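You operate a simulated robot arm through the tools that you are given. There is no shell and no other tool. Be economical: measure what you need, move in short steps, check, and stop when the job is done.

You run a simulated two-armed robot. Do the job below in one go: nothing can be reset, and whatever is moved stays where it is left.

JOB
One cell in the cradle shows ERR: swap it for the white cell and run the charge.
Fine: the bad cell stands in the blue tray with the scrap tag; wait for CELL FULL; three sound cells stay seated; leave the rest.

Only the result counts: the job must be done as asked and must still hold three seconds after the hand-in. Knocking over, shifting, dropping, spilling or breaking anything else fails it.

ROBOT AND FRAMES
Two 7-joint arms with fingered hands on one trunk, on a base that drives. Base frame: it is fixed to the floor where the robot stands at the start and does not move with it; the origin is under the middle of the robot, x ahead of it, y to its left, z up. Units: mm, degrees, N and s.
The left shoulder is at the start at [60, 138, 872], the right one opposite. With the tool pointing down near the work surface each hand reaches from about 400 to 920 mm from the robot's upright axis, wherever it stands, measured 20 degrees to its own side. Places, roughly: cell charger [500, -100, 800]; charge button [500, -100, 900]; inside of the blue tray [800, 0, 800]. Payload 4 kg a hand.
The TCP of each hand is the grasp point between the finger pads, 36 mm short of the fingertips. In the tool frame z runs along the fingers and y along their closing line. Largest opening 120 mm; the body of the gripper starts 42 mm behind the TCP. The gripper is a hand of 5 fingers: y runs from the thumb to the fingers, the wrist lies at [-15, -109, -200] in the tool frame, and closing takes about 1.5 s.
Orientation is that of the tool frame in the base frame, as a unit quaternion [x, y, z, w]. With the fingers straight down and the wrist toward the robot, the tool's x, y and z point along [0, 1, 0], [1, 0, 0] and [0, 0, -1] of the base frame.

CONTROLS
- The arms move only by the tool arm_command. It takes "left_commands", "right_commands" or both (then of equal length, played together; a hand with none holds still); each is a list of rows, each a list of 3 entries, a list of its own where there are three numbers: the turn, a rotation vector about the base's x, y, z in units of 8 degrees (1.0 is 8 degrees), then the shift along the base's x, y, z in units of 25 mm (1.0 is 25 mm), then the gripper command, from -1 (shut) to 1 (fully open), values between in proportion. In form: [[[rx, ry, rz], [x, y, z], hand], ...]. A call has 1 to 8 rows; each row shifts and turns the commanded pose from where the row before left it. A call with a number of a shift or a turn outside -1 to 1 is refused whole. Rows are played at 5 a second. More than 50 mm and 8.6 degrees between two rows, or a gripper value outside its range, and nothing of the call is played. A pose out of reach is approached as far as the arm can. The call stops where the force on the tool passes 90 N (or 10 N more than at its start, if that is more) or the arm is blocked; 0.2 s more then pass. Each finger travels about 153 mm/s and halts on what it meets, pressing with about 28 N; the grip force reading is that of the motor and also rises with nothing between the fingers. The clock runs only during rows and for 0.2 s after the last one: add rows that do not move to give the fingers time. It gives the time, the measured TCP pose, the force on the tool (base axes), the opening and the grip force at its end, in the units of the frame above (readings bear some noise), with the torque about the TCP (base axes, N m) and any sound that the robot's microphone picked up.
- Cameras (640 x 400 px; columns grow to the right, rows downward): "scene" is now at [53.9, -12.2, 1508.9]; the picture's right is [-0.14, -0.99, 0.00], its down [-0.62, 0.09, -0.78] and it looks along [0.77, -0.11, -0.62] (base axes); focal length 254 px, centre (320, 200). "left" rides on the left gripper at [-69, -79, -131] in its tool frame; the picture's right is [-0.78, -0.29, 0.55], its down [0.55, -0.73, 0.40] and it looks along [0.29, 0.61, 0.74] (tool axes); focal length 222 px, centre (320, 200). "right" rides on the right gripper at [69, -79, -131] in its tool frame; the picture's right is [-0.78, 0.29, -0.55], its down [-0.55, -0.73, 0.40] and it looks along [-0.29, 0.61, 0.74] (tool axes); focal length 222 px, centre (320, 200). There is no depth. A picture from a camera that has moved, and an enlarged one, comes with that camera's place and axes in the base frame and with its lens.
- get_image(camera): a new picture of that camera. It takes no simulated time.
- slide_trunk(by): slides the trunk up (or, below 0, down) by that many mm; the arms and the scene camera ride with it, the base frame stays. It gives what a move gives, with no picture.
- base_move(legs): drives the robot by 1 to 6 legs, each [ahead, left, turn to the left] in mm, mm and degrees, along the robot's own axes; the way and the turn of a leg run together, so that a leg with both is an arc; at most 1500 mm and 180 degrees a leg. The arms and the cameras ride along, it lands a little off, and it stops where it bumps. It gives what a move gives.
- hand_shape(shape, hand): the hand has 5 fingers and takes this shape, open, in about a second: jaw (thumb against the fingers, like two jaws); tri (thumb and two fingers); tip (a fingertip pinch); poke (one finger out to press); point (the index stretched); flat (the hand flat); cup (the hand cupped); fist (a fist). The gripper value then closes the fingers along that shape, each until it touches; the sizes above hold for jaw. It gives what a move gives, with no picture.
- turn_head(pan, tilt): turns the head with the scene camera to pan (to the left, within 86 degrees either way) and tilt (down, from -29 to 69), counted from straight ahead of the robot. It gives what a move gives.
- enlarge(camera, box): a new picture of the part [left, top, right, bottom] of that camera's present view, enlarged. It takes no simulated time.
- job_done(): hands the job in; it is judged then, once.

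Go step by step. Nothing tells you exact positions but the pictures and the camera data: compare them with the known pose of the tool, close in by small moves and look again before you grip or let go. The budget is 120 turns and 88 pictures, counting those below and the enlarged ones. Unless the task says otherwise, let go and move clear before handing in, and close with one line.

The tools are called by a JSON object that holds its "method" and its "body". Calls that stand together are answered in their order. arm_command: Moves the arms, as the interface text tells. Its arguments: {"type":"object","properties":{"left_commands":{"type":"array"},"right_commands":{"type":"array"}},"required":[]} The other tools are called the same way: slide_trunk (by) slides the trunk up or down; hand_shape (shape, hand) gives the hand a shape; base_move (legs) drives the base; turn_head (pan, tilt) turns the head that bears the scene camera; get_image (camera) takes a picture; enlarge (camera, box) takes an enlarged picture of a part of a camera's view; job_done () hands the job in.

At the start:

```text
t: 0.0
left_ee_pos: [663.2, 209.0, 1206.2]
left_orientation: [0.707, 0.708, 0.001, 0.0]
left_ft_force: [-0.5, 0.5, -0.3]
left_wrist_torque: [-0.02, -0.04, -0.01]
left_gripper_width: 119.8
left_grip_force: 0.1
left_shape: jaw
right_ee_pos: [606.3, -286.1, 1207.3]
right_orientation: [0.708, 0.707, 0.0, 0.0]
right_ft_force: [0.2, -0.4, -0.3]
right_wrist_torque: [0.02, 0.0, -0.01]
right_gripper_width: 119.7
right_grip_force: 0.0
right_shape: jaw
trunk travel left (down, up): [-450.0, 140.0]
robot x, y, heading: [-0.2, 1.1, -0.1]
head pan, tilt: [-8.3, 38.6]
```

scene: 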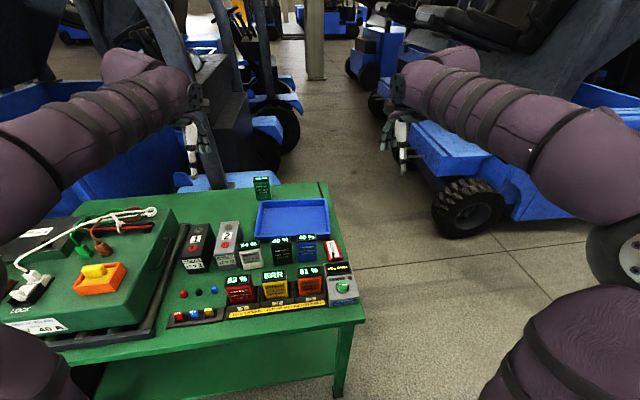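
right: 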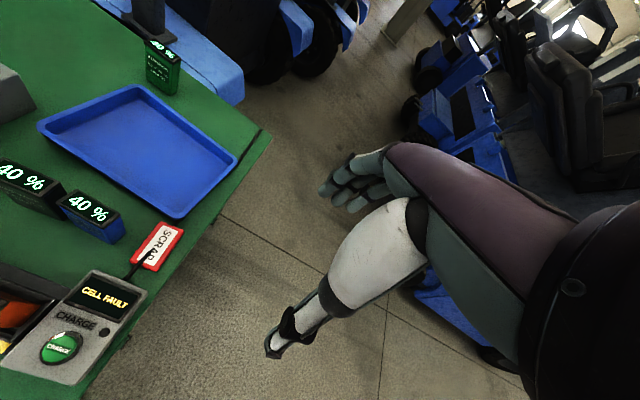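
left: 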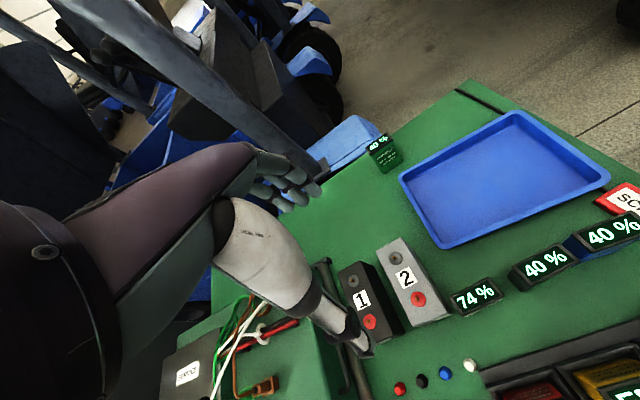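

I see the cradle at the table's near right edge with cells 83 %, ERR (yellow) and 81 %, a charger panel to its right, and spare cells behind it. I'll look closer before moving.

{"method": "enlarge", "body": {"camera": "scene", "box": [160, 170, 370, 330]}}

{"method": "enlarge", "body": {"camera": "scene", "box": [220, 225, 360, 325]}}

```text
2.50 times, centred on (265, 250) of scene
camera zoom: at [53.9, -12.2, 1508.9], right [-0.14, -0.99, 0.0], down [-0.62, 0.09, -0.78], along [0.77, -0.11, -0.62], focal length 635 px, centre (458, 75)
```

zoom: 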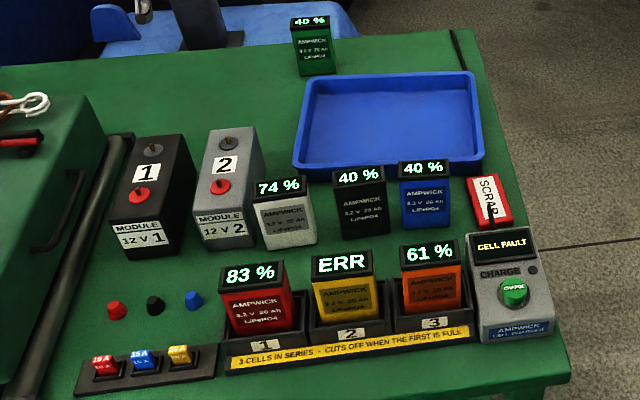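

```text
4.00 times, centred on (290, 275) of scene
camera zoom: at [53.9, -12.2, 1508.9], right [-0.14, -0.99, 0.0], down [-0.62, 0.09, -0.78], along [0.77, -0.11, -0.62], focal length 1016 px, centre (440, -100)
```

zoom: 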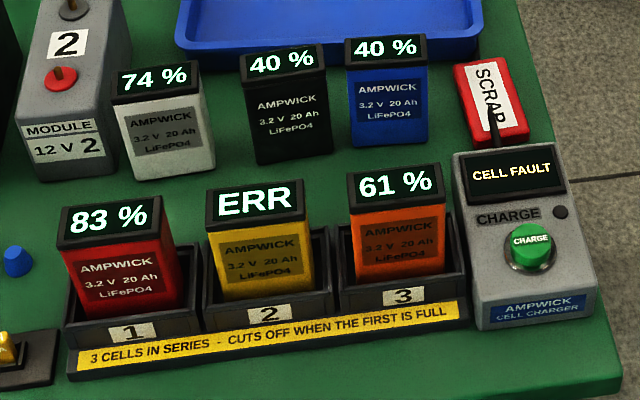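

The cells are about 75 × 37 × 97 mm. By triangulation, ERR is near (482, 55), white near (615, 135) with its top at about 897, and the button near (462, -140, 842). I'll bring the left hand above the ERR cell with the fingers half open and look again.

{"method": "arm_command", "body": {"left_commands": [[[0, 0, 0], [-0.9, -0.77, -0.5], 0.3], [[0, 0, 0], [-0.9, -0.77, -0.5], 0.3], [[0, 0, 0], [-0.9, -0.77, -0.5], 0.3], [[0, 0, 0], [-0.9, -0.77, -0.5], 0.3], [[0, 0, 0], [-0.9, -0.77, -0.5], 0.3], [[0, 0, 0], [-0.9, -0.77, -0.5], 0.3], [[0, 0, 0], [-0.9, -0.77, -0.5], 0.3], [[0, 0, 0], [-0.9, -0.77, -0.5], 0.3]]}}

{"method": "get_image", "body": {"camera": "left"}}

{"method": "get_image", "body": {"camera": "scene"}}

```text
t: 1.8
left_ee_pos: [481.9, 56.8, 1107.0]
left_orientation: [0.706, 0.708, 0.001, 0.001]
left_ft_force: [-0.9, -0.3, 0.0]
left_wrist_torque: [0.03, 0.0, 0.04]
left_gripper_width: 78.3
left_grip_force: 0.1
left_shape: jaw
right_ee_pos: [606.9, -284.7, 1208.7]
right_orientation: [0.707, 0.707, 0.001, 0.001]
right_ft_force: [-0.3, -1.0, -0.3]
right_wrist_torque: [-0.03, -0.04, -0.01]
right_gripper_width: 119.8
right_grip_force: 0.0
right_shape: jaw
trunk travel left (down, up): [-450.0, 140.0]
robot x, y, heading: [0.7, 1.4, 0.2]
head pan, tilt: [-8.3, 38.6]
```

```text
82 pictures are left
camera left: at [403.1, -13.4, 1236.2], right [-0.29, -0.79, -0.55], down [-0.73, 0.55, -0.4], along [0.61, 0.29, -0.74], focal length 222 px, centre (320, 200)
```

left: 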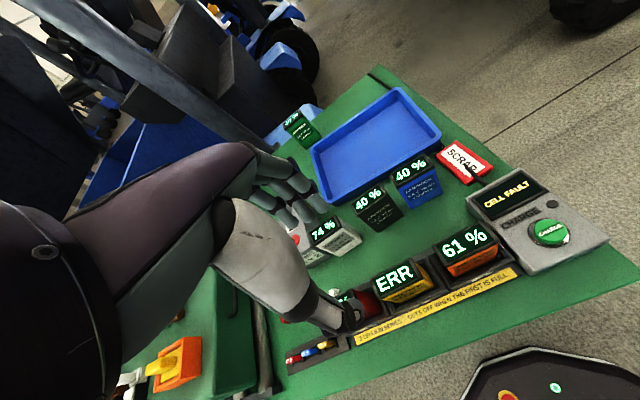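

```text
81 pictures are left
camera scene: at [53.6, -12.4, 1509.0], right [-0.14, -0.99, 0.0], down [-0.62, 0.09, -0.78], along [0.77, -0.11, -0.62], focal length 254 px, centre (320, 200)
```

scene: 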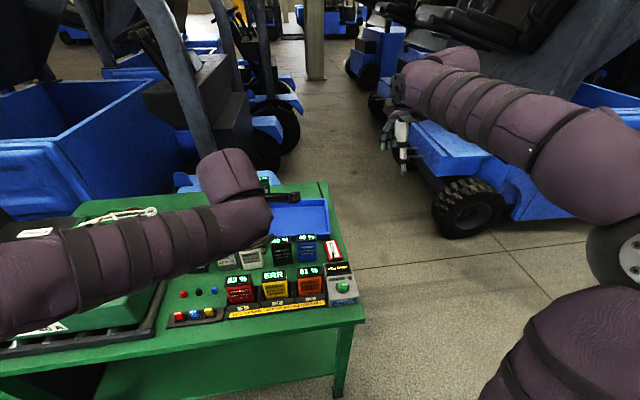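

The hand is above ERR, and the two views put the ERR top at about (478, 55, 918). I'll take a zoomed view for its edges.

{"method": "enlarge", "body": {"camera": "left", "box": [290, 180, 610, 380]}}

{"method": "enlarge", "body": {"camera": "scene", "box": [215, 225, 335, 325]}}

```text
2.00 times, centred on (450, 280) of left
camera zoom: at [403.1, -13.4, 1236.2], right [-0.29, -0.79, -0.55], down [-0.73, 0.55, -0.4], along [0.61, 0.29, -0.74], focal length 444 px, centre (60, 40)
```

zoom: 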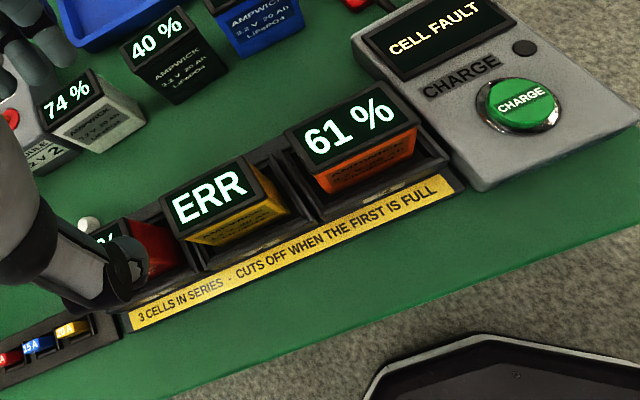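

```text
4.00 times, centred on (275, 275) of scene
camera zoom: at [53.6, -12.4, 1509.0], right [-0.14, -0.99, 0.0], down [-0.62, 0.09, -0.78], along [0.77, -0.11, -0.62], focal length 1016 px, centre (500, -100)
```

zoom: 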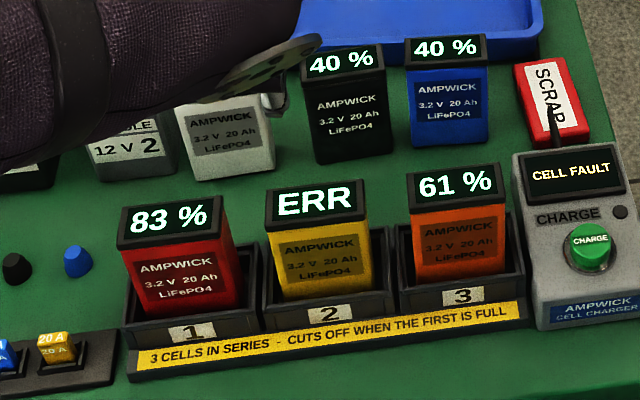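

The ERR top centre is about (476, 51, 917), 34 mm thick in x, with no visible yaw. I'll descend partway and check alignment.

{"method": "arm_command", "body": {"left_commands": [[[0, 0, 0], [-0.12, -0.12, -0.9], 0.3], [[0, 0, 0], [-0.12, -0.12, -0.9], 0.3], [[0, 0, 0], [0, 0, -0.9], 0.3], [[0, 0, 0], [0, 0, -0.9], 0.3], [[0, 0, 0], [0, 0, -0.9], 0.3], [[0, 0, 0], [0, 0, 0], 0.3]]}}

{"method": "get_image", "body": {"camera": "left"}}

{"method": "enlarge", "body": {"camera": "scene", "box": [205, 205, 365, 325]}}

```text
t: 3.2
left_ee_pos: [476.7, 50.2, 994.9]
left_orientation: [0.707, 0.707, 0.0, 0.0]
left_ft_force: [-0.2, 0.5, -0.7]
left_wrist_torque: [-0.01, 0.01, 0.0]
left_gripper_width: 78.5
left_grip_force: 0.2
left_shape: jaw
right_ee_pos: [606.7, -286.3, 1209.4]
right_orientation: [0.707, 0.707, 0.001, 0.0]
right_ft_force: [-0.2, 0.2, 0.1]
right_wrist_torque: [-0.01, 0.0, -0.01]
right_gripper_width: 119.6
right_grip_force: 0.0
right_shape: jaw
trunk travel left (down, up): [-450.0, 140.0]
robot x, y, heading: [-2.2, -0.1, 0.1]
head pan, tilt: [-8.3, 38.6]
```

```text
78 pictures are left
camera left: at [397.4, -20.3, 1124.3], right [-0.29, -0.79, -0.55], down [-0.73, 0.55, -0.4], along [0.61, 0.29, -0.74], focal length 222 px, centre (320, 200)
```

left: 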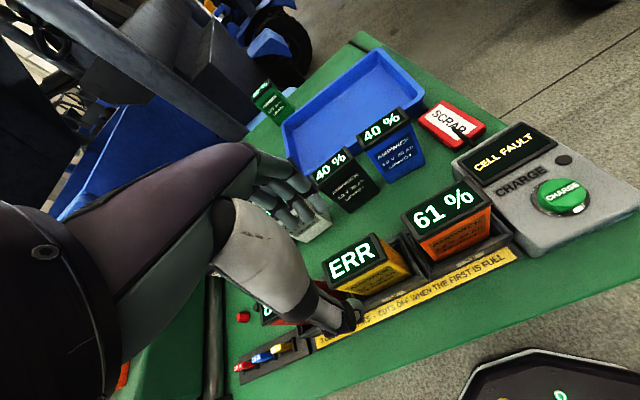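

```text
3.33 times, centred on (285, 265) of scene
camera zoom: at [53.8, -12.2, 1508.9], right [-0.14, -0.99, 0.0], down [-0.62, 0.09, -0.78], along [0.77, -0.11, -0.62], focal length 846 px, centre (437, -17)
```

zoom: 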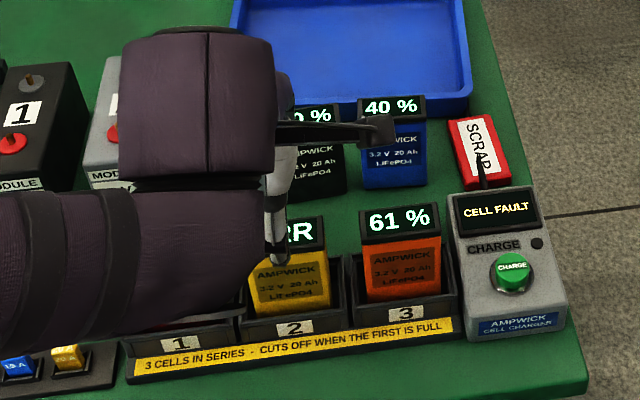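

The thumb and ERR line up as computed, so I'll descend to the grip height (TCP about 900) and check.

{"method": "arm_command", "body": {"left_commands": [[[0, 0, 0], [0, 0, -0.76], 0.3], [[0, 0, 0], [0, 0, -0.76], 0.3], [[0, 0, 0], [0, 0, -0.76], 0.3], [[0, 0, 0], [0, 0, -0.76], 0.3], [[0, 0, 0], [0, 0, -0.76], 0.3], [[0, 0, 0], [0, 0, 0], 0.3]]}}

{"method": "get_image", "body": {"camera": "left"}}

{"method": "enlarge", "body": {"camera": "scene", "box": [205, 205, 365, 325]}}

```text
t: 4.6
left_ee_pos: [476.2, 47.6, 898.4]
left_orientation: [0.706, 0.708, 0.0, 0.0]
left_ft_force: [-0.4, 0.5, 0.6]
left_wrist_torque: [0.02, 0.04, 0.04]
left_gripper_width: 78.1
left_grip_force: 0.0
left_shape: jaw
right_ee_pos: [605.2, -286.2, 1208.2]
right_orientation: [0.707, 0.707, -0.001, -0.001]
right_ft_force: [-0.4, -0.2, -0.3]
right_wrist_torque: [-0.03, 0.03, -0.02]
right_gripper_width: 119.7
right_grip_force: 0.1
right_shape: jaw
trunk travel left (down, up): [-450.0, 140.0]
robot x, y, heading: [0.3, 2.0, -0.2]
head pan, tilt: [-8.3, 38.6]
```

```text
76 pictures are left
camera left: at [397.3, -21.6, 1027.4], right [-0.29, -0.78, -0.55], down [-0.73, 0.55, -0.4], along [0.61, 0.29, -0.74], focal length 222 px, centre (320, 200)
```

left: 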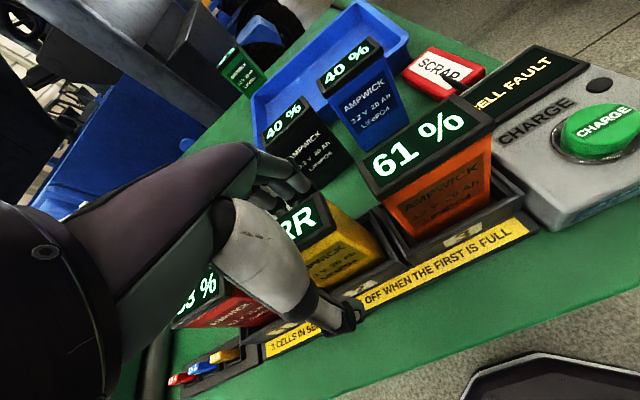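

```text
3.33 times, centred on (285, 265) of scene
camera zoom: at [53.8, -12.2, 1509.0], right [-0.14, -0.99, 0.0], down [-0.62, 0.09, -0.78], along [0.77, -0.11, -0.62], focal length 846 px, centre (437, -17)
```

zoom: 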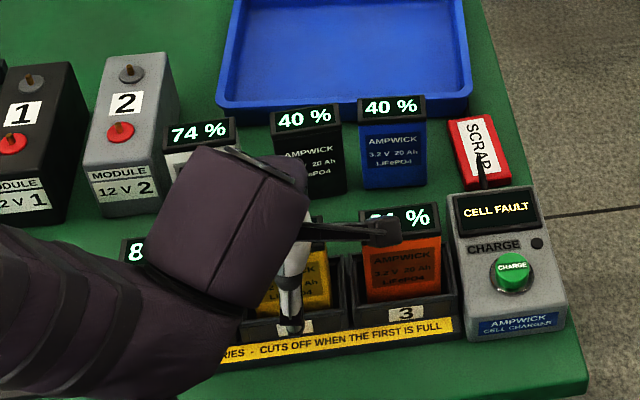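

Thumb in front, fingers behind. I'll close.

{"method": "arm_command", "body": {"left_commands": [[[0, 0, 0], [0, 0, 0], -1], [[0, 0, 0], [0, 0, 0], -1], [[0, 0, 0], [0, 0, 0], -1], [[0, 0, 0], [0, 0, 0], -1], [[0, 0, 0], [0, 0, 0], -1], [[0, 0, 0], [0, 0, 0], -1], [[0, 0, 0], [0, 0, 0], -1], [[0, 0, 0], [0, 0, 0], -1]]}}

{"method": "get_image", "body": {"camera": "left"}}

```text
t: 6.4
left_ee_pos: [477.2, 49.1, 898.1]
left_orientation: [0.706, 0.708, 0.0, 0.001]
left_ft_force: [-0.5, -0.4, 0.5]
left_wrist_torque: [0.0, -0.01, 0.0]
left_gripper_width: 24.9
left_grip_force: 27.7
left_shape: jaw
right_ee_pos: [607.9, -285.7, 1207.5]
right_orientation: [0.708, 0.707, 0.001, 0.001]
right_ft_force: [-0.8, -0.3, -0.1]
right_wrist_torque: [0.0, 0.0, 0.01]
right_gripper_width: 120.0
right_grip_force: 0.1
right_shape: jaw
trunk travel left (down, up): [-450.0, 140.0]
robot x, y, heading: [-1.8, -1.8, 0.1]
head pan, tilt: [-8.3, 38.6]
```

```text
74 pictures are left
camera left: at [397.6, -21.6, 1027.4], right [-0.29, -0.79, -0.55], down [-0.74, 0.55, -0.4], along [0.61, 0.29, -0.74], focal length 222 px, centre (320, 200)
```

left: 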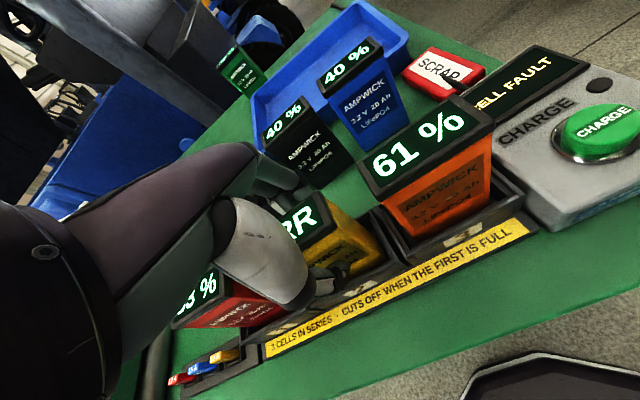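

The fingers stopped at 25 mm with a 28 N grip. I'll lift slowly and look.

{"method": "arm_command", "body": {"left_commands": [[[0, 0, 0], [0, 0, 0.4], -1], [[0, 0, 0], [0, 0, 0.5], -1], [[0, 0, 0], [0, 0, 0.5], -1], [[0, 0, 0], [0, 0, 0.5], -1], [[0, 0, 0], [0, 0, 0], -1]]}}

{"method": "get_image", "body": {"camera": "left"}}

```text
t: 7.6
left_ee_pos: [475.9, 49.6, 944.4]
left_orientation: [0.707, 0.707, 0.0, 0.001]
left_ft_force: [0.4, 0.1, -4.3]
left_wrist_torque: [-0.04, 0.01, -0.03]
left_gripper_width: 24.7
left_grip_force: 27.9
left_shape: jaw
right_ee_pos: [606.8, -285.7, 1209.0]
right_orientation: [0.707, 0.707, 0.001, 0.001]
right_ft_force: [0.6, -0.3, -0.2]
right_wrist_torque: [-0.01, 0.0, -0.01]
right_gripper_width: 119.7
right_grip_force: 0.1
right_shape: jaw
trunk travel left (down, up): [-450.0, 140.0]
robot x, y, heading: [-1.4, 2.4, -0.1]
head pan, tilt: [-8.3, 38.6]
```

```text
73 pictures are left
camera left: at [397.0, -21.6, 1075.1], right [-0.29, -0.78, -0.55], down [-0.73, 0.55, -0.4], along [0.61, 0.29, -0.74], focal length 222 px, centre (320, 200)
```

left: 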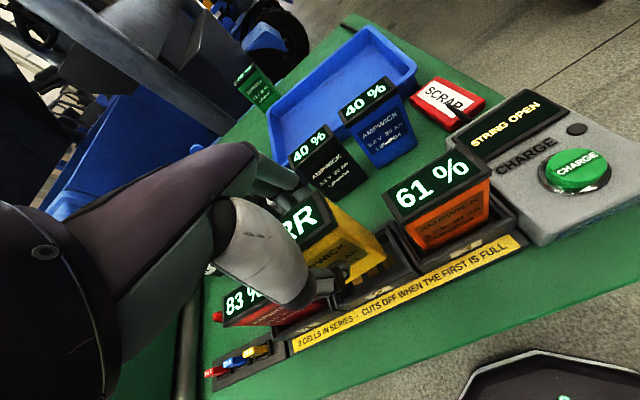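

The ERR cell is out cleanly and the panel reads STRING OPEN. The tray is centred near (828, -10), about 280 × 180 mm, so I'll lift high and carry the cell over it.

{"method": "arm_command", "body": {"left_commands": [[[0, 0, 0], [0, 0, 1], -1], [[0, 0, 0], [0, 0, 1], -1], [[0, 0, 0], [0, 0, 1], -1], [[0, 0, 0], [0, 0, 1], -1], [[0, 0, 0], [0.8, 0, 0.2], -1], [[0, 0, 0], [1, 0, 0], -1], [[0, 0, 0], [1, 0, 0], -1], [[0, 0, 0], [1, 0, 0], -1]]}}

{"method": "arm_command", "body": {"left_commands": [[[0, 0, 0], [1, 0, 0], -1], [[0, 0, 0], [1, 0, 0], -1], [[0, 0, 0], [1, 0, 0], -1], [[0, 0, 0], [1, 0, 0], -1], [[0, 0, 0], [1, 0, 0], -1], [[0, 0, 0], [1, 0, 0], -1], [[0, 0, 0], [1, 0, 0], -1], [[0, 0, 0], [1, 0, 0], -1]]}}

{"method": "arm_command", "body": {"left_commands": [[[0, 0, 0], [0.7, 0, 0], -1], [[0, 0, 0], [0.6, 0, 0], -1], [[0, 0, 0], [0, 0, 0], -1]]}}

{"method": "get_image", "body": {"camera": "left"}}

{"method": "get_image", "body": {"camera": "scene"}}

{"method": "get_image", "body": {"camera": "right"}}

```text
t: 9.4
left_ee_pos: [574.3, 48.6, 1051.9]
left_orientation: [0.706, 0.708, 0.0, 0.0]
left_ft_force: [1.0, -0.5, -3.6]
left_wrist_torque: [-0.01, 0.0, 0.01]
left_gripper_width: 24.6
left_grip_force: 28.0
left_shape: jaw
right_ee_pos: [607.9, -286.0, 1208.0]
right_orientation: [0.707, 0.707, -0.001, 0.0]
right_ft_force: [0.4, 0.6, -0.2]
right_wrist_torque: [0.0, 0.0, 0.0]
right_gripper_width: 119.7
right_grip_force: 0.1
right_shape: jaw
trunk travel left (down, up): [-450.0, 140.0]
robot x, y, heading: [-1.0, 1.0, 0.0]
head pan, tilt: [-8.3, 38.6]
```

```text
t: 11.2
left_ee_pos: [772.0, 48.0, 1051.8]
left_orientation: [0.707, 0.707, 0.001, 0.0]
left_ft_force: [-0.2, 0.2, -4.1]
left_wrist_torque: [-0.02, -0.03, -0.02]
left_gripper_width: 24.5
left_grip_force: 28.0
left_shape: jaw
right_ee_pos: [607.1, -285.2, 1208.1]
right_orientation: [0.707, 0.707, -0.001, -0.001]
right_ft_force: [0.0, -0.3, -0.5]
right_wrist_torque: [-0.04, 0.01, -0.04]
right_gripper_width: 119.6
right_grip_force: 0.0
right_shape: jaw
trunk travel left (down, up): [-450.0, 140.0]
robot x, y, heading: [0.8, 1.0, -0.1]
head pan, tilt: [-8.3, 38.6]
```

```text
t: 12.0
left_ee_pos: [803.2, 48.5, 1050.9]
left_orientation: [0.707, 0.708, 0.001, 0.001]
left_ft_force: [-0.4, -0.1, -4.8]
left_wrist_torque: [0.0, -0.01, 0.02]
left_gripper_width: 24.5
left_grip_force: 27.6
left_shape: jaw
right_ee_pos: [608.1, -285.6, 1207.8]
right_orientation: [0.707, 0.707, -0.001, 0.0]
right_ft_force: [0.4, 0.6, -0.6]
right_wrist_torque: [-0.03, 0.03, 0.01]
right_gripper_width: 119.7
right_grip_force: 0.0
right_shape: jaw
trunk travel left (down, up): [-450.0, 140.0]
robot x, y, heading: [-2.4, 3.8, 0.2]
head pan, tilt: [-8.3, 38.6]
```

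```text
72 pictures are left
camera left: at [724.0, -21.7, 1181.2], right [-0.29, -0.79, -0.55], down [-0.74, 0.55, -0.4], along [0.61, 0.29, -0.74], focal length 222 px, centre (320, 200)
```

left: 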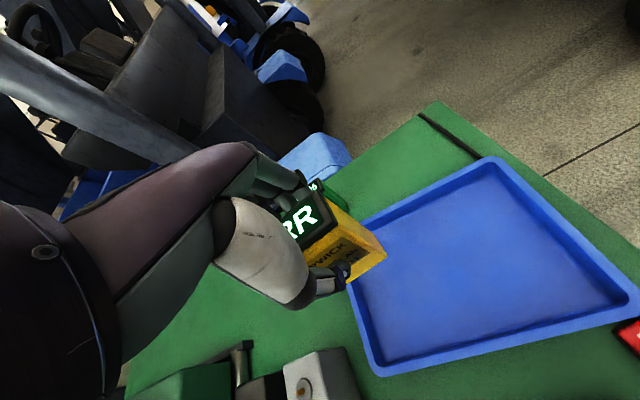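

```text
71 pictures are left
camera scene: at [54.4, -12.1, 1508.9], right [-0.14, -0.99, 0.0], down [-0.62, 0.09, -0.78], along [0.77, -0.11, -0.62], focal length 254 px, centre (320, 200)
```

scene: 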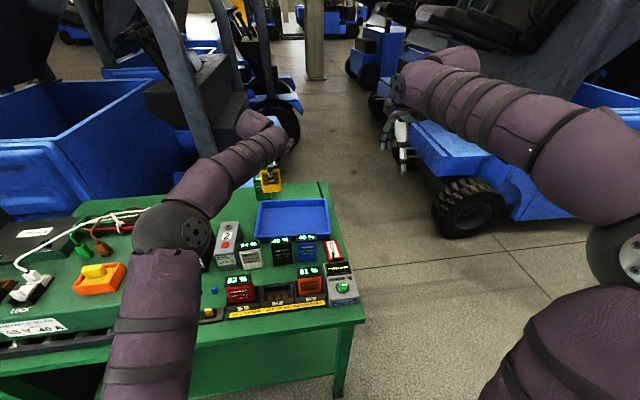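

```text
70 pictures are left
camera right: at [528.9, -215.7, 1339.3], right [0.29, -0.78, 0.55], down [-0.74, -0.55, -0.4], along [0.61, -0.29, -0.74], focal length 222 px, centre (320, 200)
```

right: 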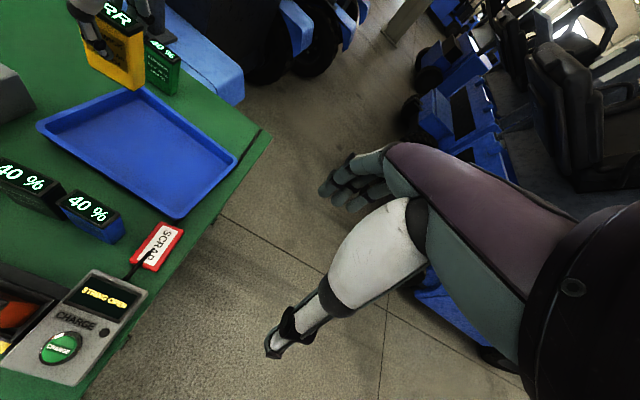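

The tray rim runs from about (700..722) to (905..930) in x and -159..135 in y. I'll shift the cell to y≈35 and lower it to just above the tray floor.

{"method": "arm_command", "body": {"left_commands": [[[0, 0, 0], [0.2, -0.5, 0], -1], [[0, 0, 0], [0, 0, -0.9], -1], [[0, 0, 0], [0, 0, -0.9], -1], [[0, 0, 0], [0, 0, -0.9], -1], [[0, 0, 0], [0, 0, -0.9], -1], [[0, 0, 0], [0, 0, -0.9], -1], [[0, 0, 0], [0, 0, -0.9], -1], [[0, 0, 0], [0, 0, 0], -1]]}}

{"method": "get_image", "body": {"camera": "left"}}

{"method": "enlarge", "body": {"camera": "scene", "box": [220, 150, 360, 250]}}

```text
t: 13.8
left_ee_pos: [807.8, 35.5, 915.2]
left_orientation: [0.706, 0.708, 0.001, 0.001]
left_ft_force: [-0.4, -0.5, -5.5]
left_wrist_torque: [0.0, 0.01, -0.01]
left_gripper_width: 24.4
left_grip_force: 27.8
left_shape: jaw
right_ee_pos: [607.2, -285.6, 1209.2]
right_orientation: [0.707, 0.707, 0.0, 0.0]
right_ft_force: [0.1, 0.1, 1.1]
right_wrist_torque: [-0.02, -0.03, 0.03]
right_gripper_width: 119.5
right_grip_force: 0.0
right_shape: jaw
trunk travel left (down, up): [-450.0, 140.0]
robot x, y, heading: [2.6, -1.6, 0.3]
head pan, tilt: [-8.3, 38.6]
```

```text
69 pictures are left
camera left: at [729.1, -34.8, 1044.8], right [-0.29, -0.79, -0.55], down [-0.74, 0.55, -0.4], along [0.61, 0.29, -0.74], focal length 222 px, centre (320, 200)
```

left: 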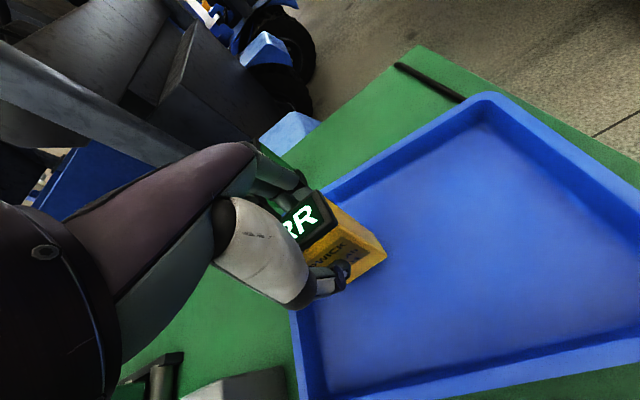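

```text
4.00 times, centred on (290, 200) of scene
camera zoom: at [54.3, -12.2, 1508.9], right [-0.14, -0.99, 0.0], down [-0.62, 0.09, -0.78], along [0.77, -0.11, -0.62], focal length 1016 px, centre (440, 200)
```

zoom: 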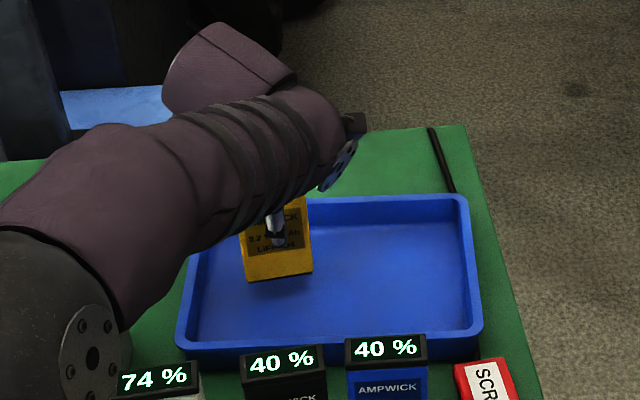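

The cell hangs upright inside the tray. I'll lower it gently.

{"method": "arm_command", "body": {"left_commands": [[[0, 0, 0], [0, 0, -0.2], -1], [[0, 0, 0], [0, 0, -0.2], -1], [[0, 0, 0], [0, 0, -0.2], -1], [[0, 0, 0], [0, 0, -0.2], -1], [[0, 0, 0], [0, 0, 0], -1]]}}

{"method": "enlarge", "body": {"camera": "scene", "box": [220, 150, 360, 250]}}

```text
t: 15.0
left_ee_pos: [809.9, 35.3, 894.7]
left_orientation: [0.708, 0.707, 0.001, 0.001]
left_ft_force: [-0.5, -0.5, -4.4]
left_wrist_torque: [-0.01, 0.04, 0.0]
left_gripper_width: 24.6
left_grip_force: 28.3
left_shape: jaw
right_ee_pos: [607.6, -286.1, 1206.9]
right_orientation: [0.707, 0.707, -0.001, 0.0]
right_ft_force: [-0.1, -0.2, -0.3]
right_wrist_torque: [0.0, 0.0, -0.03]
right_gripper_width: 119.6
right_grip_force: 0.0
right_shape: jaw
trunk travel left (down, up): [-450.0, 140.0]
robot x, y, heading: [0.0, -0.3, -0.1]
head pan, tilt: [-8.3, 38.6]
```

```text
4.00 times, centred on (290, 200) of scene
camera zoom: at [54.4, -12.2, 1508.9], right [-0.14, -0.99, 0.0], down [-0.62, 0.09, -0.78], along [0.77, -0.11, -0.62], focal length 1016 px, centre (440, 200)
```

zoom: 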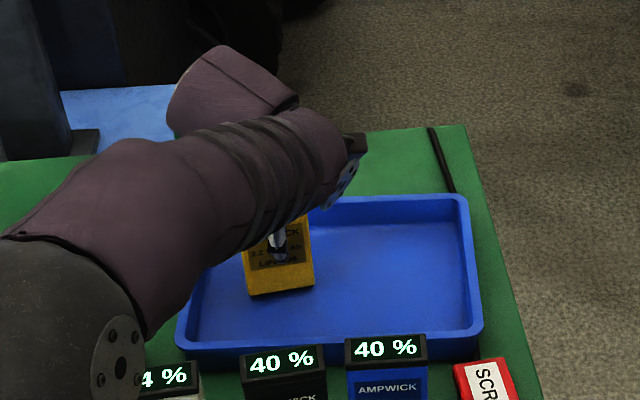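

{"method": "arm_command", "body": {"left_commands": [[[0, 0, 0], [0, 0, -0.12], -1], [[0, 0, 0], [0, 0, -0.12], -1], [[0, 0, 0], [0, 0, -0.12], -1], [[0, 0, 0], [0, 0, 0], -1]]}}

```text
t: 16.0
left_ee_pos: [810.4, 36.1, 888.6]
left_orientation: [0.707, 0.707, 0.0, 0.001]
left_ft_force: [-0.5, 0.5, -1.5]
left_wrist_torque: [-0.01, -0.02, 0.01]
left_gripper_width: 24.3
left_grip_force: 28.1
left_shape: jaw
right_ee_pos: [606.9, -285.1, 1208.9]
right_orientation: [0.707, 0.707, 0.0, 0.0]
right_ft_force: [0.9, -0.3, 0.0]
right_wrist_torque: [0.04, 0.0, -0.02]
right_gripper_width: 119.7
right_grip_force: 0.0
right_shape: jaw
trunk travel left (down, up): [-450.0, 140.0]
robot x, y, heading: [-2.6, 0.3, -0.0]
head pan, tilt: [-8.3, 38.6]
```

The force is falling, so contact is beginning. I'll go slightly lower.

{"method": "arm_command", "body": {"left_commands": [[[0, 0, 0], [0, 0, -0.08], -1], [[0, 0, 0], [0, 0, 0], -1]]}}

{"method": "enlarge", "body": {"camera": "left", "box": [240, 160, 440, 300]}}

```text
t: 16.6
left_ee_pos: [809.5, 35.6, 889.3]
left_orientation: [0.706, 0.708, 0.001, 0.001]
left_ft_force: [1.6, 0.5, 5.8]
left_wrist_torque: [0.02, -0.09, -0.04]
left_gripper_width: 24.7
left_grip_force: 28.3
left_shape: jaw
right_ee_pos: [606.5, -287.4, 1208.7]
right_orientation: [0.707, 0.707, 0.0, 0.0]
right_ft_force: [-0.1, 0.9, 0.2]
right_wrist_torque: [0.0, 0.0, -0.02]
right_gripper_width: 119.7
right_grip_force: 0.0
right_shape: jaw
trunk travel left (down, up): [-450.0, 140.0]
robot x, y, heading: [-2.0, -2.7, 0.1]
head pan, tilt: [-8.3, 38.6]
```

```text
2.86 times, centred on (340, 230) of left
camera zoom: at [729.9, -34.1, 1017.8], right [-0.29, -0.79, -0.55], down [-0.73, 0.55, -0.4], along [0.62, 0.29, -0.73], focal length 635 px, centre (263, 114)
```

zoom: 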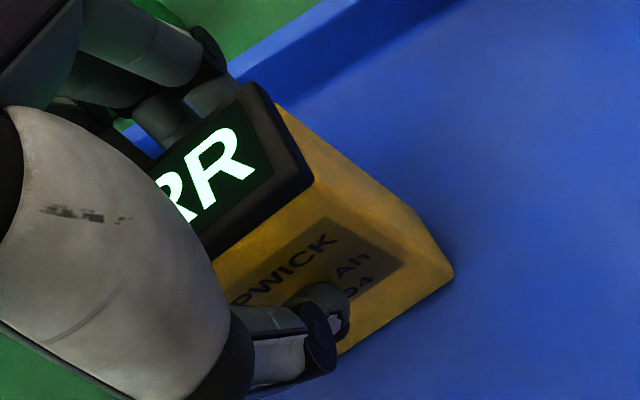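

The cell rests on the tray floor. I'll release slowly.

{"method": "arm_command", "body": {"left_commands": [[[0, 0, 0], [0, 0, 0], -0.4], [[0, 0, 0], [0, 0, 0], -0.2], [[0, 0, 0], [0, 0, 0], 0], [[0, 0, 0], [0, 0, 0], 0.2], [[0, 0, 0], [0, 0, 0], 0.3], [[0, 0, 0], [0, 0, 0], 0.3]]}}

{"method": "get_image", "body": {"camera": "left"}}

{"method": "enlarge", "body": {"camera": "right", "box": [20, 0, 260, 160]}}

```text
t: 18.0
left_ee_pos: [808.5, 35.8, 887.4]
left_orientation: [0.707, 0.707, 0.001, 0.001]
left_ft_force: [0.0, 0.1, -0.3]
left_wrist_torque: [0.0, -0.01, 0.01]
left_gripper_width: 77.7
left_grip_force: 0.1
left_shape: jaw
right_ee_pos: [606.8, -285.0, 1208.4]
right_orientation: [0.707, 0.707, 0.0, 0.0]
right_ft_force: [0.6, 0.1, -0.6]
right_wrist_torque: [-0.03, 0.01, 0.01]
right_gripper_width: 119.6
right_grip_force: 0.1
right_shape: jaw
trunk travel left (down, up): [-450.0, 140.0]
robot x, y, heading: [-0.3, -0.7, 0.0]
head pan, tilt: [-8.3, 38.6]
```

```text
65 pictures are left
camera left: at [729.9, -34.3, 1016.4], right [-0.29, -0.79, -0.55], down [-0.73, 0.55, -0.4], along [0.61, 0.29, -0.74], focal length 222 px, centre (320, 200)
```

left: 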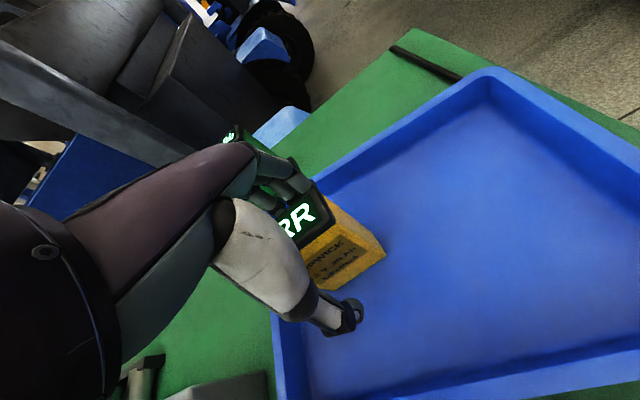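

```text
2.50 times, centred on (140, 80) of right
camera zoom: at [528.5, -215.8, 1339.5], right [0.29, -0.78, 0.55], down [-0.74, -0.55, -0.4], along [0.61, -0.29, -0.74], focal length 555 px, centre (770, 500)
```

zoom: 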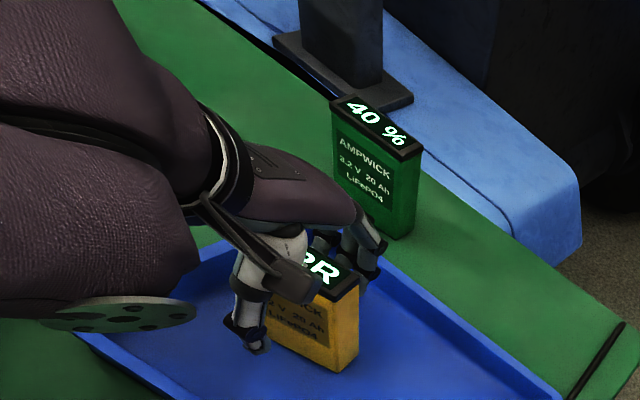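

The bad cell stands in the tray. I'll lift off and move over the white cell.

{"method": "arm_command", "body": {"left_commands": [[[0, 0, 0], [0, 0, 0.5], 0.3], [[0, 0, 0], [0, 0, 0.9], 0.3], [[0, 0, 0], [0, 0, 1], 0.3], [[0, 0, 0], [0, 0, 1], 0.3], [[0, 0, 0], [0, 0, 1], 0.3], [[0, 0, 0], [0, 0, 1], 0.3], [[0, 0, 0], [0, 0, 1], 0.3], [[0, 0, 0], [0, 0, 1], 0.3]]}}

{"method": "arm_command", "body": {"left_commands": [[[0, 0, 0], [-0.97, 0.49, 0], 0.3], [[0, 0, 0], [-0.97, 0.49, 0], 0.3], [[0, 0, 0], [-0.97, 0.49, 0], 0.3], [[0, 0, 0], [-0.97, 0.49, 0], 0.3], [[0, 0, 0], [-0.97, 0.49, 0], 0.3], [[0, 0, 0], [-0.97, 0.49, 0], 0.3], [[0, 0, 0], [-0.97, 0.49, 0], 0.3], [[0, 0, 0], [-0.97, 0.49, 0], 0.3]]}}

{"method": "get_image", "body": {"camera": "left"}}

{"method": "get_image", "body": {"camera": "scene"}}

```text
t: 19.8
left_ee_pos: [808.6, 36.9, 1071.5]
left_orientation: [0.706, 0.708, 0.0, 0.0]
left_ft_force: [-1.3, 0.1, -0.5]
left_wrist_torque: [0.02, 0.01, -0.01]
left_gripper_width: 77.7
left_grip_force: 0.1
left_shape: jaw
right_ee_pos: [606.9, -285.4, 1207.2]
right_orientation: [0.707, 0.708, 0.0, 0.0]
right_ft_force: [0.7, -0.5, 0.5]
right_wrist_torque: [0.01, -0.01, 0.01]
right_gripper_width: 119.8
right_grip_force: 0.0
right_shape: jaw
trunk travel left (down, up): [-450.0, 140.0]
robot x, y, heading: [-2.5, 2.9, 0.0]
head pan, tilt: [-8.3, 38.6]
```

```text
t: 21.6
left_ee_pos: [614.8, 135.0, 1071.0]
left_orientation: [0.707, 0.707, 0.001, 0.001]
left_ft_force: [0.0, -0.7, 0.9]
left_wrist_torque: [0.0, -0.01, 0.0]
left_gripper_width: 77.7
left_grip_force: 0.0
left_shape: jaw
right_ee_pos: [605.9, -285.6, 1208.0]
right_orientation: [0.707, 0.707, 0.0, 0.0]
right_ft_force: [0.2, 0.0, 0.6]
right_wrist_torque: [-0.02, 0.05, 0.03]
right_gripper_width: 119.9
right_grip_force: 0.0
right_shape: jaw
trunk travel left (down, up): [-450.0, 140.0]
robot x, y, heading: [-1.1, -2.7, -0.3]
head pan, tilt: [-8.3, 38.6]
```

```text
63 pictures are left
camera left: at [535.5, 64.9, 1201.0], right [-0.29, -0.79, -0.55], down [-0.73, 0.55, -0.4], along [0.61, 0.29, -0.74], focal length 222 px, centre (320, 200)
```

left: 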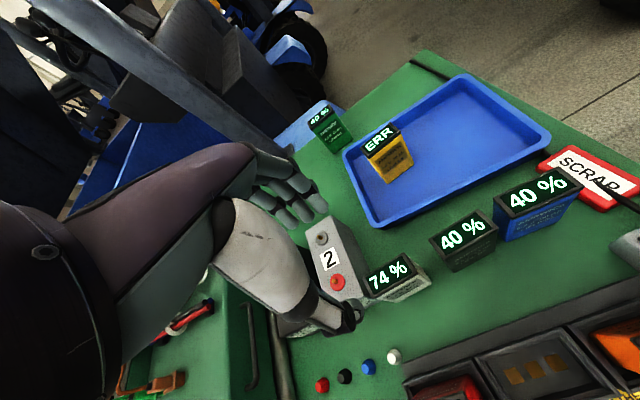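

```text
62 pictures are left
camera scene: at [53.3, -11.7, 1509.0], right [-0.14, -0.99, 0.0], down [-0.62, 0.09, -0.78], along [0.77, -0.11, -0.62], focal length 254 px, centre (320, 200)
```

scene: 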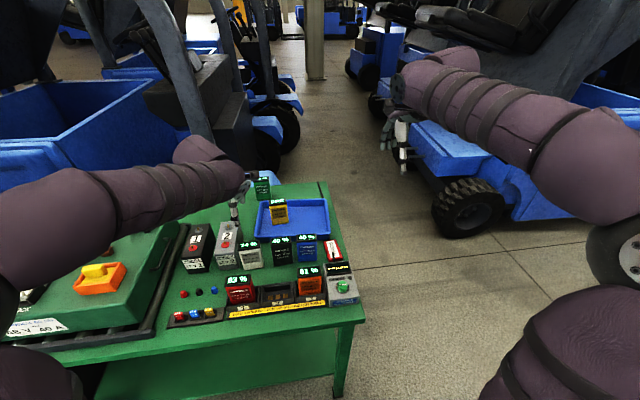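

{"method": "enlarge", "body": {"camera": "left", "box": [290, 200, 490, 325]}}

{"method": "enlarge", "body": {"camera": "scene", "box": [170, 190, 330, 290]}}

```text
3.20 times, centred on (390, 262) of left
camera zoom: at [535.5, 64.9, 1201.0], right [-0.29, -0.79, -0.55], down [-0.73, 0.55, -0.4], along [0.61, 0.29, -0.74], focal length 711 px, centre (96, 0)
```

zoom: 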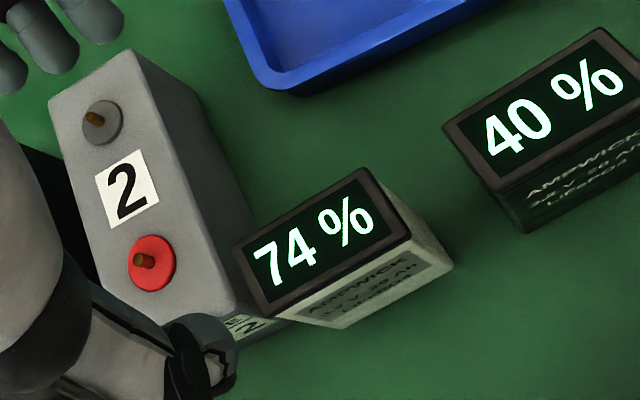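

```text
4.00 times, centred on (250, 240) of scene
camera zoom: at [53.3, -11.7, 1509.0], right [-0.14, -0.99, 0.0], down [-0.62, 0.09, -0.78], along [0.77, -0.11, -0.62], focal length 1016 px, centre (600, 40)
```

zoom: 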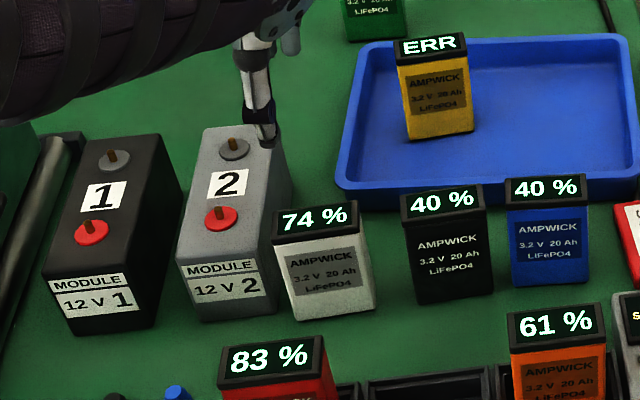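

The white cell's top centre is about (613, 132), 31 × 67 mm, yaw ≈ 0. Module 2 stands close behind it on the left, so I need to know how wide the fingers spread before I go down.

{"method": "enlarge", "body": {"camera": "left", "box": [230, 140, 390, 340]}}

{"method": "enlarge", "body": {"camera": "right", "box": [0, 0, 160, 100]}}

```text
2.00 times, centred on (310, 240) of left
camera zoom: at [535.5, 64.9, 1201.0], right [-0.29, -0.79, -0.55], down [-0.73, 0.55, -0.4], along [0.61, 0.29, -0.74], focal length 444 px, centre (340, 120)
```

zoom: 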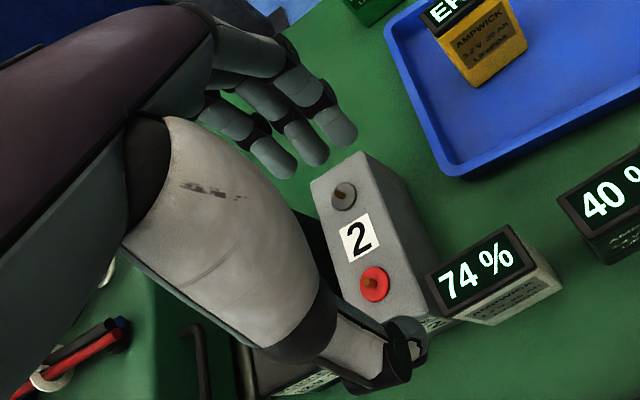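

```text
4.00 times, centred on (80, 50) of right
camera zoom: at [527.8, -215.4, 1339.8], right [0.29, -0.78, 0.55], down [-0.73, -0.55, -0.4], along [0.61, -0.29, -0.74], focal length 888 px, centre (1280, 800)
```

zoom: 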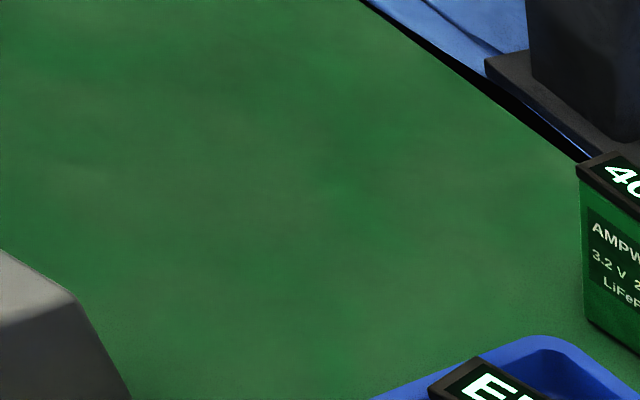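

The left hand's fingers extend from TCP to about +60 mm in y, which in jaw shape would brush module 2. I'll try the tri shape (thumb and two fingers) while still high up.

{"method": "hand_shape", "body": {"hand": "left", "shape": "tri"}}

{"method": "arm_command", "body": {"left_commands": [[[0, 0, 0], [0, 0, 0], 0.3], [[0, 0, 0], [0, 0, 0], 0.3], [[0, 0, 0], [0, 0, 0], 0.3]]}}

{"method": "enlarge", "body": {"camera": "left", "box": [230, 140, 390, 340]}}

{"method": "enlarge", "body": {"camera": "scene", "box": [170, 140, 330, 290]}}

```text
t: 22.5
left_ee_pos: [614.7, 134.3, 1069.2]
left_orientation: [0.706, 0.708, 0.0, 0.001]
left_ft_force: [0.6, -0.1, 0.2]
left_wrist_torque: [-0.02, 0.0, 0.02]
left_gripper_width: 119.8
left_grip_force: 0.1
left_shape: tri
right_ee_pos: [606.5, -285.9, 1208.9]
right_orientation: [0.707, 0.707, 0.0, 0.0]
right_ft_force: [1.3, 0.4, 0.6]
right_wrist_torque: [0.02, -0.02, 0.03]
right_gripper_width: 119.8
right_grip_force: 0.0
right_shape: jaw
trunk travel left (down, up): [-450.0, 140.0]
robot x, y, heading: [1.0, -2.0, 0.2]
head pan, tilt: [-8.3, 38.6]
```

```text
t: 23.3
left_ee_pos: [615.6, 135.5, 1070.4]
left_orientation: [0.706, 0.708, 0.001, 0.002]
left_ft_force: [-0.7, -0.4, -0.5]
left_wrist_torque: [-0.01, 0.01, -0.03]
left_gripper_width: 78.3
left_grip_force: 0.0
left_shape: tri
right_ee_pos: [606.6, -285.7, 1208.9]
right_orientation: [0.707, 0.707, -0.001, -0.001]
right_ft_force: [0.8, -0.2, 0.6]
right_wrist_torque: [-0.02, 0.04, 0.01]
right_gripper_width: 119.7
right_grip_force: 0.1
right_shape: jaw
trunk travel left (down, up): [-450.0, 140.0]
robot x, y, heading: [-2.5, 1.7, 0.3]
head pan, tilt: [-8.3, 38.6]
```

```text
2.00 times, centred on (310, 240) of left
camera zoom: at [536.4, 64.6, 1200.7], right [-0.29, -0.79, -0.55], down [-0.73, 0.55, -0.4], along [0.61, 0.29, -0.74], focal length 444 px, centre (340, 120)
```

zoom: 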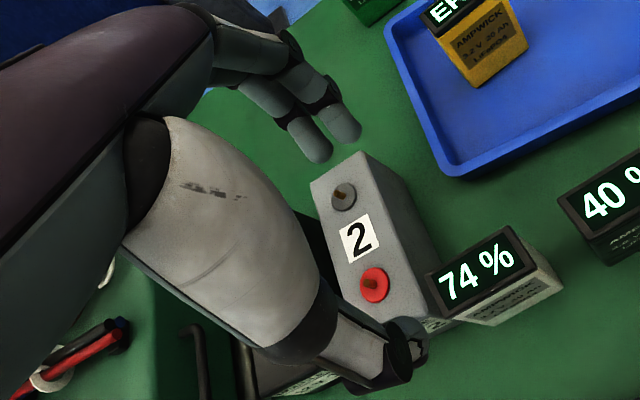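

```text
2.67 times, centred on (250, 215) of scene
camera zoom: at [53.9, -12.2, 1508.9], right [-0.14, -0.99, 0.0], down [-0.62, 0.09, -0.78], along [0.77, -0.11, -0.62], focal length 677 px, centre (507, 160)
```

zoom: 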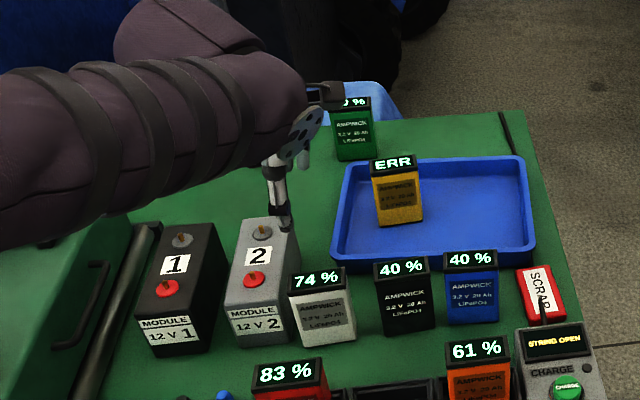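

Only the index and middle fingers are out now. I'll align to y≈118 so the fingers clear the module, and descend part-way.

{"method": "arm_command", "body": {"left_commands": [[[0, 0, 0], [-0.05, -0.7, 0], 0.3], [[0, 0, 0], [0, 0, -0.9], 0.3], [[0, 0, 0], [0, 0, -0.9], 0.3], [[0, 0, 0], [0, 0, -0.9], 0.3], [[0, 0, 0], [0, 0, -0.9], 0.3], [[0, 0, 0], [0, 0, -0.9], 0.3], [[0, 0, 0], [0, 0, -0.4], 0.3], [[0, 0, 0], [0, 0, 0], 0.3]]}}

{"method": "enlarge", "body": {"camera": "left", "box": [220, 140, 480, 340]}}

{"method": "enlarge", "body": {"camera": "scene", "box": [170, 170, 330, 290]}}

```text
t: 25.1
left_ee_pos: [615.6, 114.8, 949.4]
left_orientation: [0.707, 0.707, 0.001, 0.001]
left_ft_force: [0.2, 0.1, 0.1]
left_wrist_torque: [-0.01, 0.03, 0.01]
left_gripper_width: 78.5
left_grip_force: 0.1
left_shape: tri
right_ee_pos: [605.9, -284.9, 1208.5]
right_orientation: [0.707, 0.707, 0.0, 0.0]
right_ft_force: [-0.4, -0.9, 1.0]
right_wrist_torque: [0.02, 0.02, 0.04]
right_gripper_width: 119.7
right_grip_force: 0.1
right_shape: jaw
trunk travel left (down, up): [-450.0, 140.0]
robot x, y, heading: [-2.1, 1.5, 0.1]
head pan, tilt: [-8.3, 38.6]
```

```text
2.00 times, centred on (350, 240) of left
camera zoom: at [535.5, 45.2, 1078.2], right [-0.29, -0.79, -0.55], down [-0.73, 0.55, -0.4], along [0.61, 0.29, -0.74], focal length 444 px, centre (260, 120)
```

zoom: 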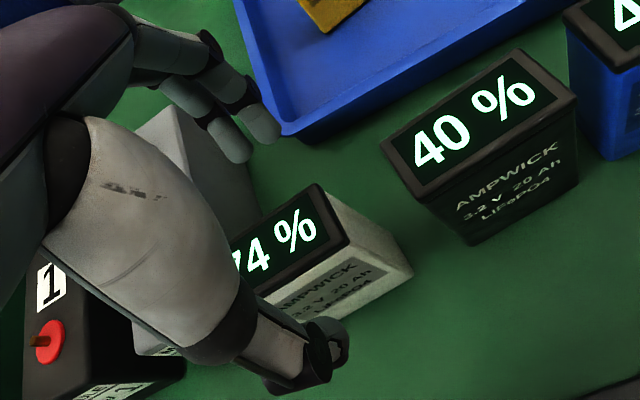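

```text
3.33 times, centred on (250, 230) of scene
camera zoom: at [53.9, -12.2, 1508.9], right [-0.14, -0.99, 0.0], down [-0.62, 0.09, -0.78], along [0.77, -0.11, -0.62], focal length 846 px, centre (553, 100)
```

zoom: 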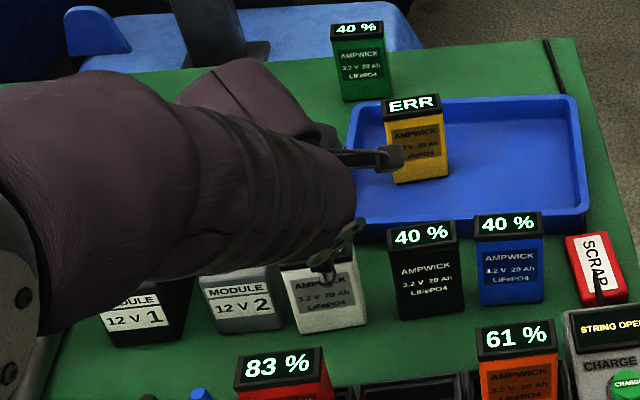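

The cell's right edge is at about y=97 and its centre x about 614, so alignment is good. I'll descend to grip height.

{"method": "arm_command", "body": {"left_commands": [[[0, 0, 0], [-0.04, 0.12, -0.6], 0.3], [[0, 0, 0], [0, 0, -0.6], 0.3], [[0, 0, 0], [0, 0, -0.6], 0.3], [[0, 0, 0], [0, 0, -0.6], 0.3], [[0, 0, 0], [0, 0, 0], 0.3]]}}

{"method": "enlarge", "body": {"camera": "left", "box": [220, 140, 480, 340]}}

```text
t: 26.3
left_ee_pos: [616.0, 119.3, 895.7]
left_orientation: [0.707, 0.707, 0.004, 0.007]
left_ft_force: [11.6, 6.7, 48.8]
left_wrist_torque: [1.22, -0.47, -0.24]
left_gripper_width: 78.2
left_grip_force: 0.1
left_shape: tri
right_ee_pos: [605.0, -285.7, 1209.3]
right_orientation: [0.707, 0.707, 0.001, 0.0]
right_ft_force: [0.1, 0.0, -0.1]
right_wrist_torque: [0.02, 0.02, 0.02]
right_gripper_width: 119.5
right_grip_force: 0.0
right_shape: jaw
trunk travel left (down, up): [-450.0, 140.0]
robot x, y, heading: [0.1, 0.7, -0.1]
head pan, tilt: [-8.3, 38.6]
```

```text
2.00 times, centred on (350, 240) of left
camera zoom: at [534.5, 49.0, 1024.2], right [-0.28, -0.79, -0.55], down [-0.73, 0.55, -0.41], along [0.62, 0.28, -0.73], focal length 444 px, centre (260, 120)
```

zoom: 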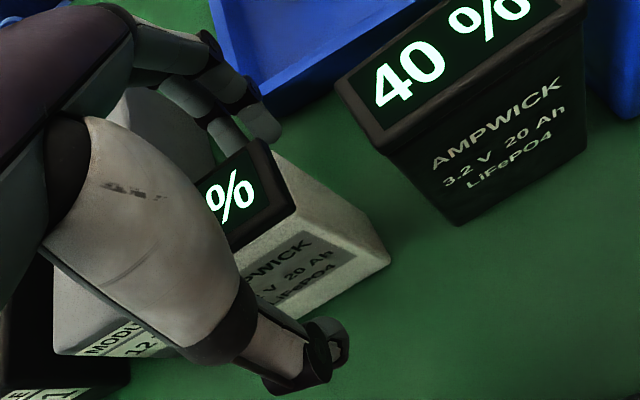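

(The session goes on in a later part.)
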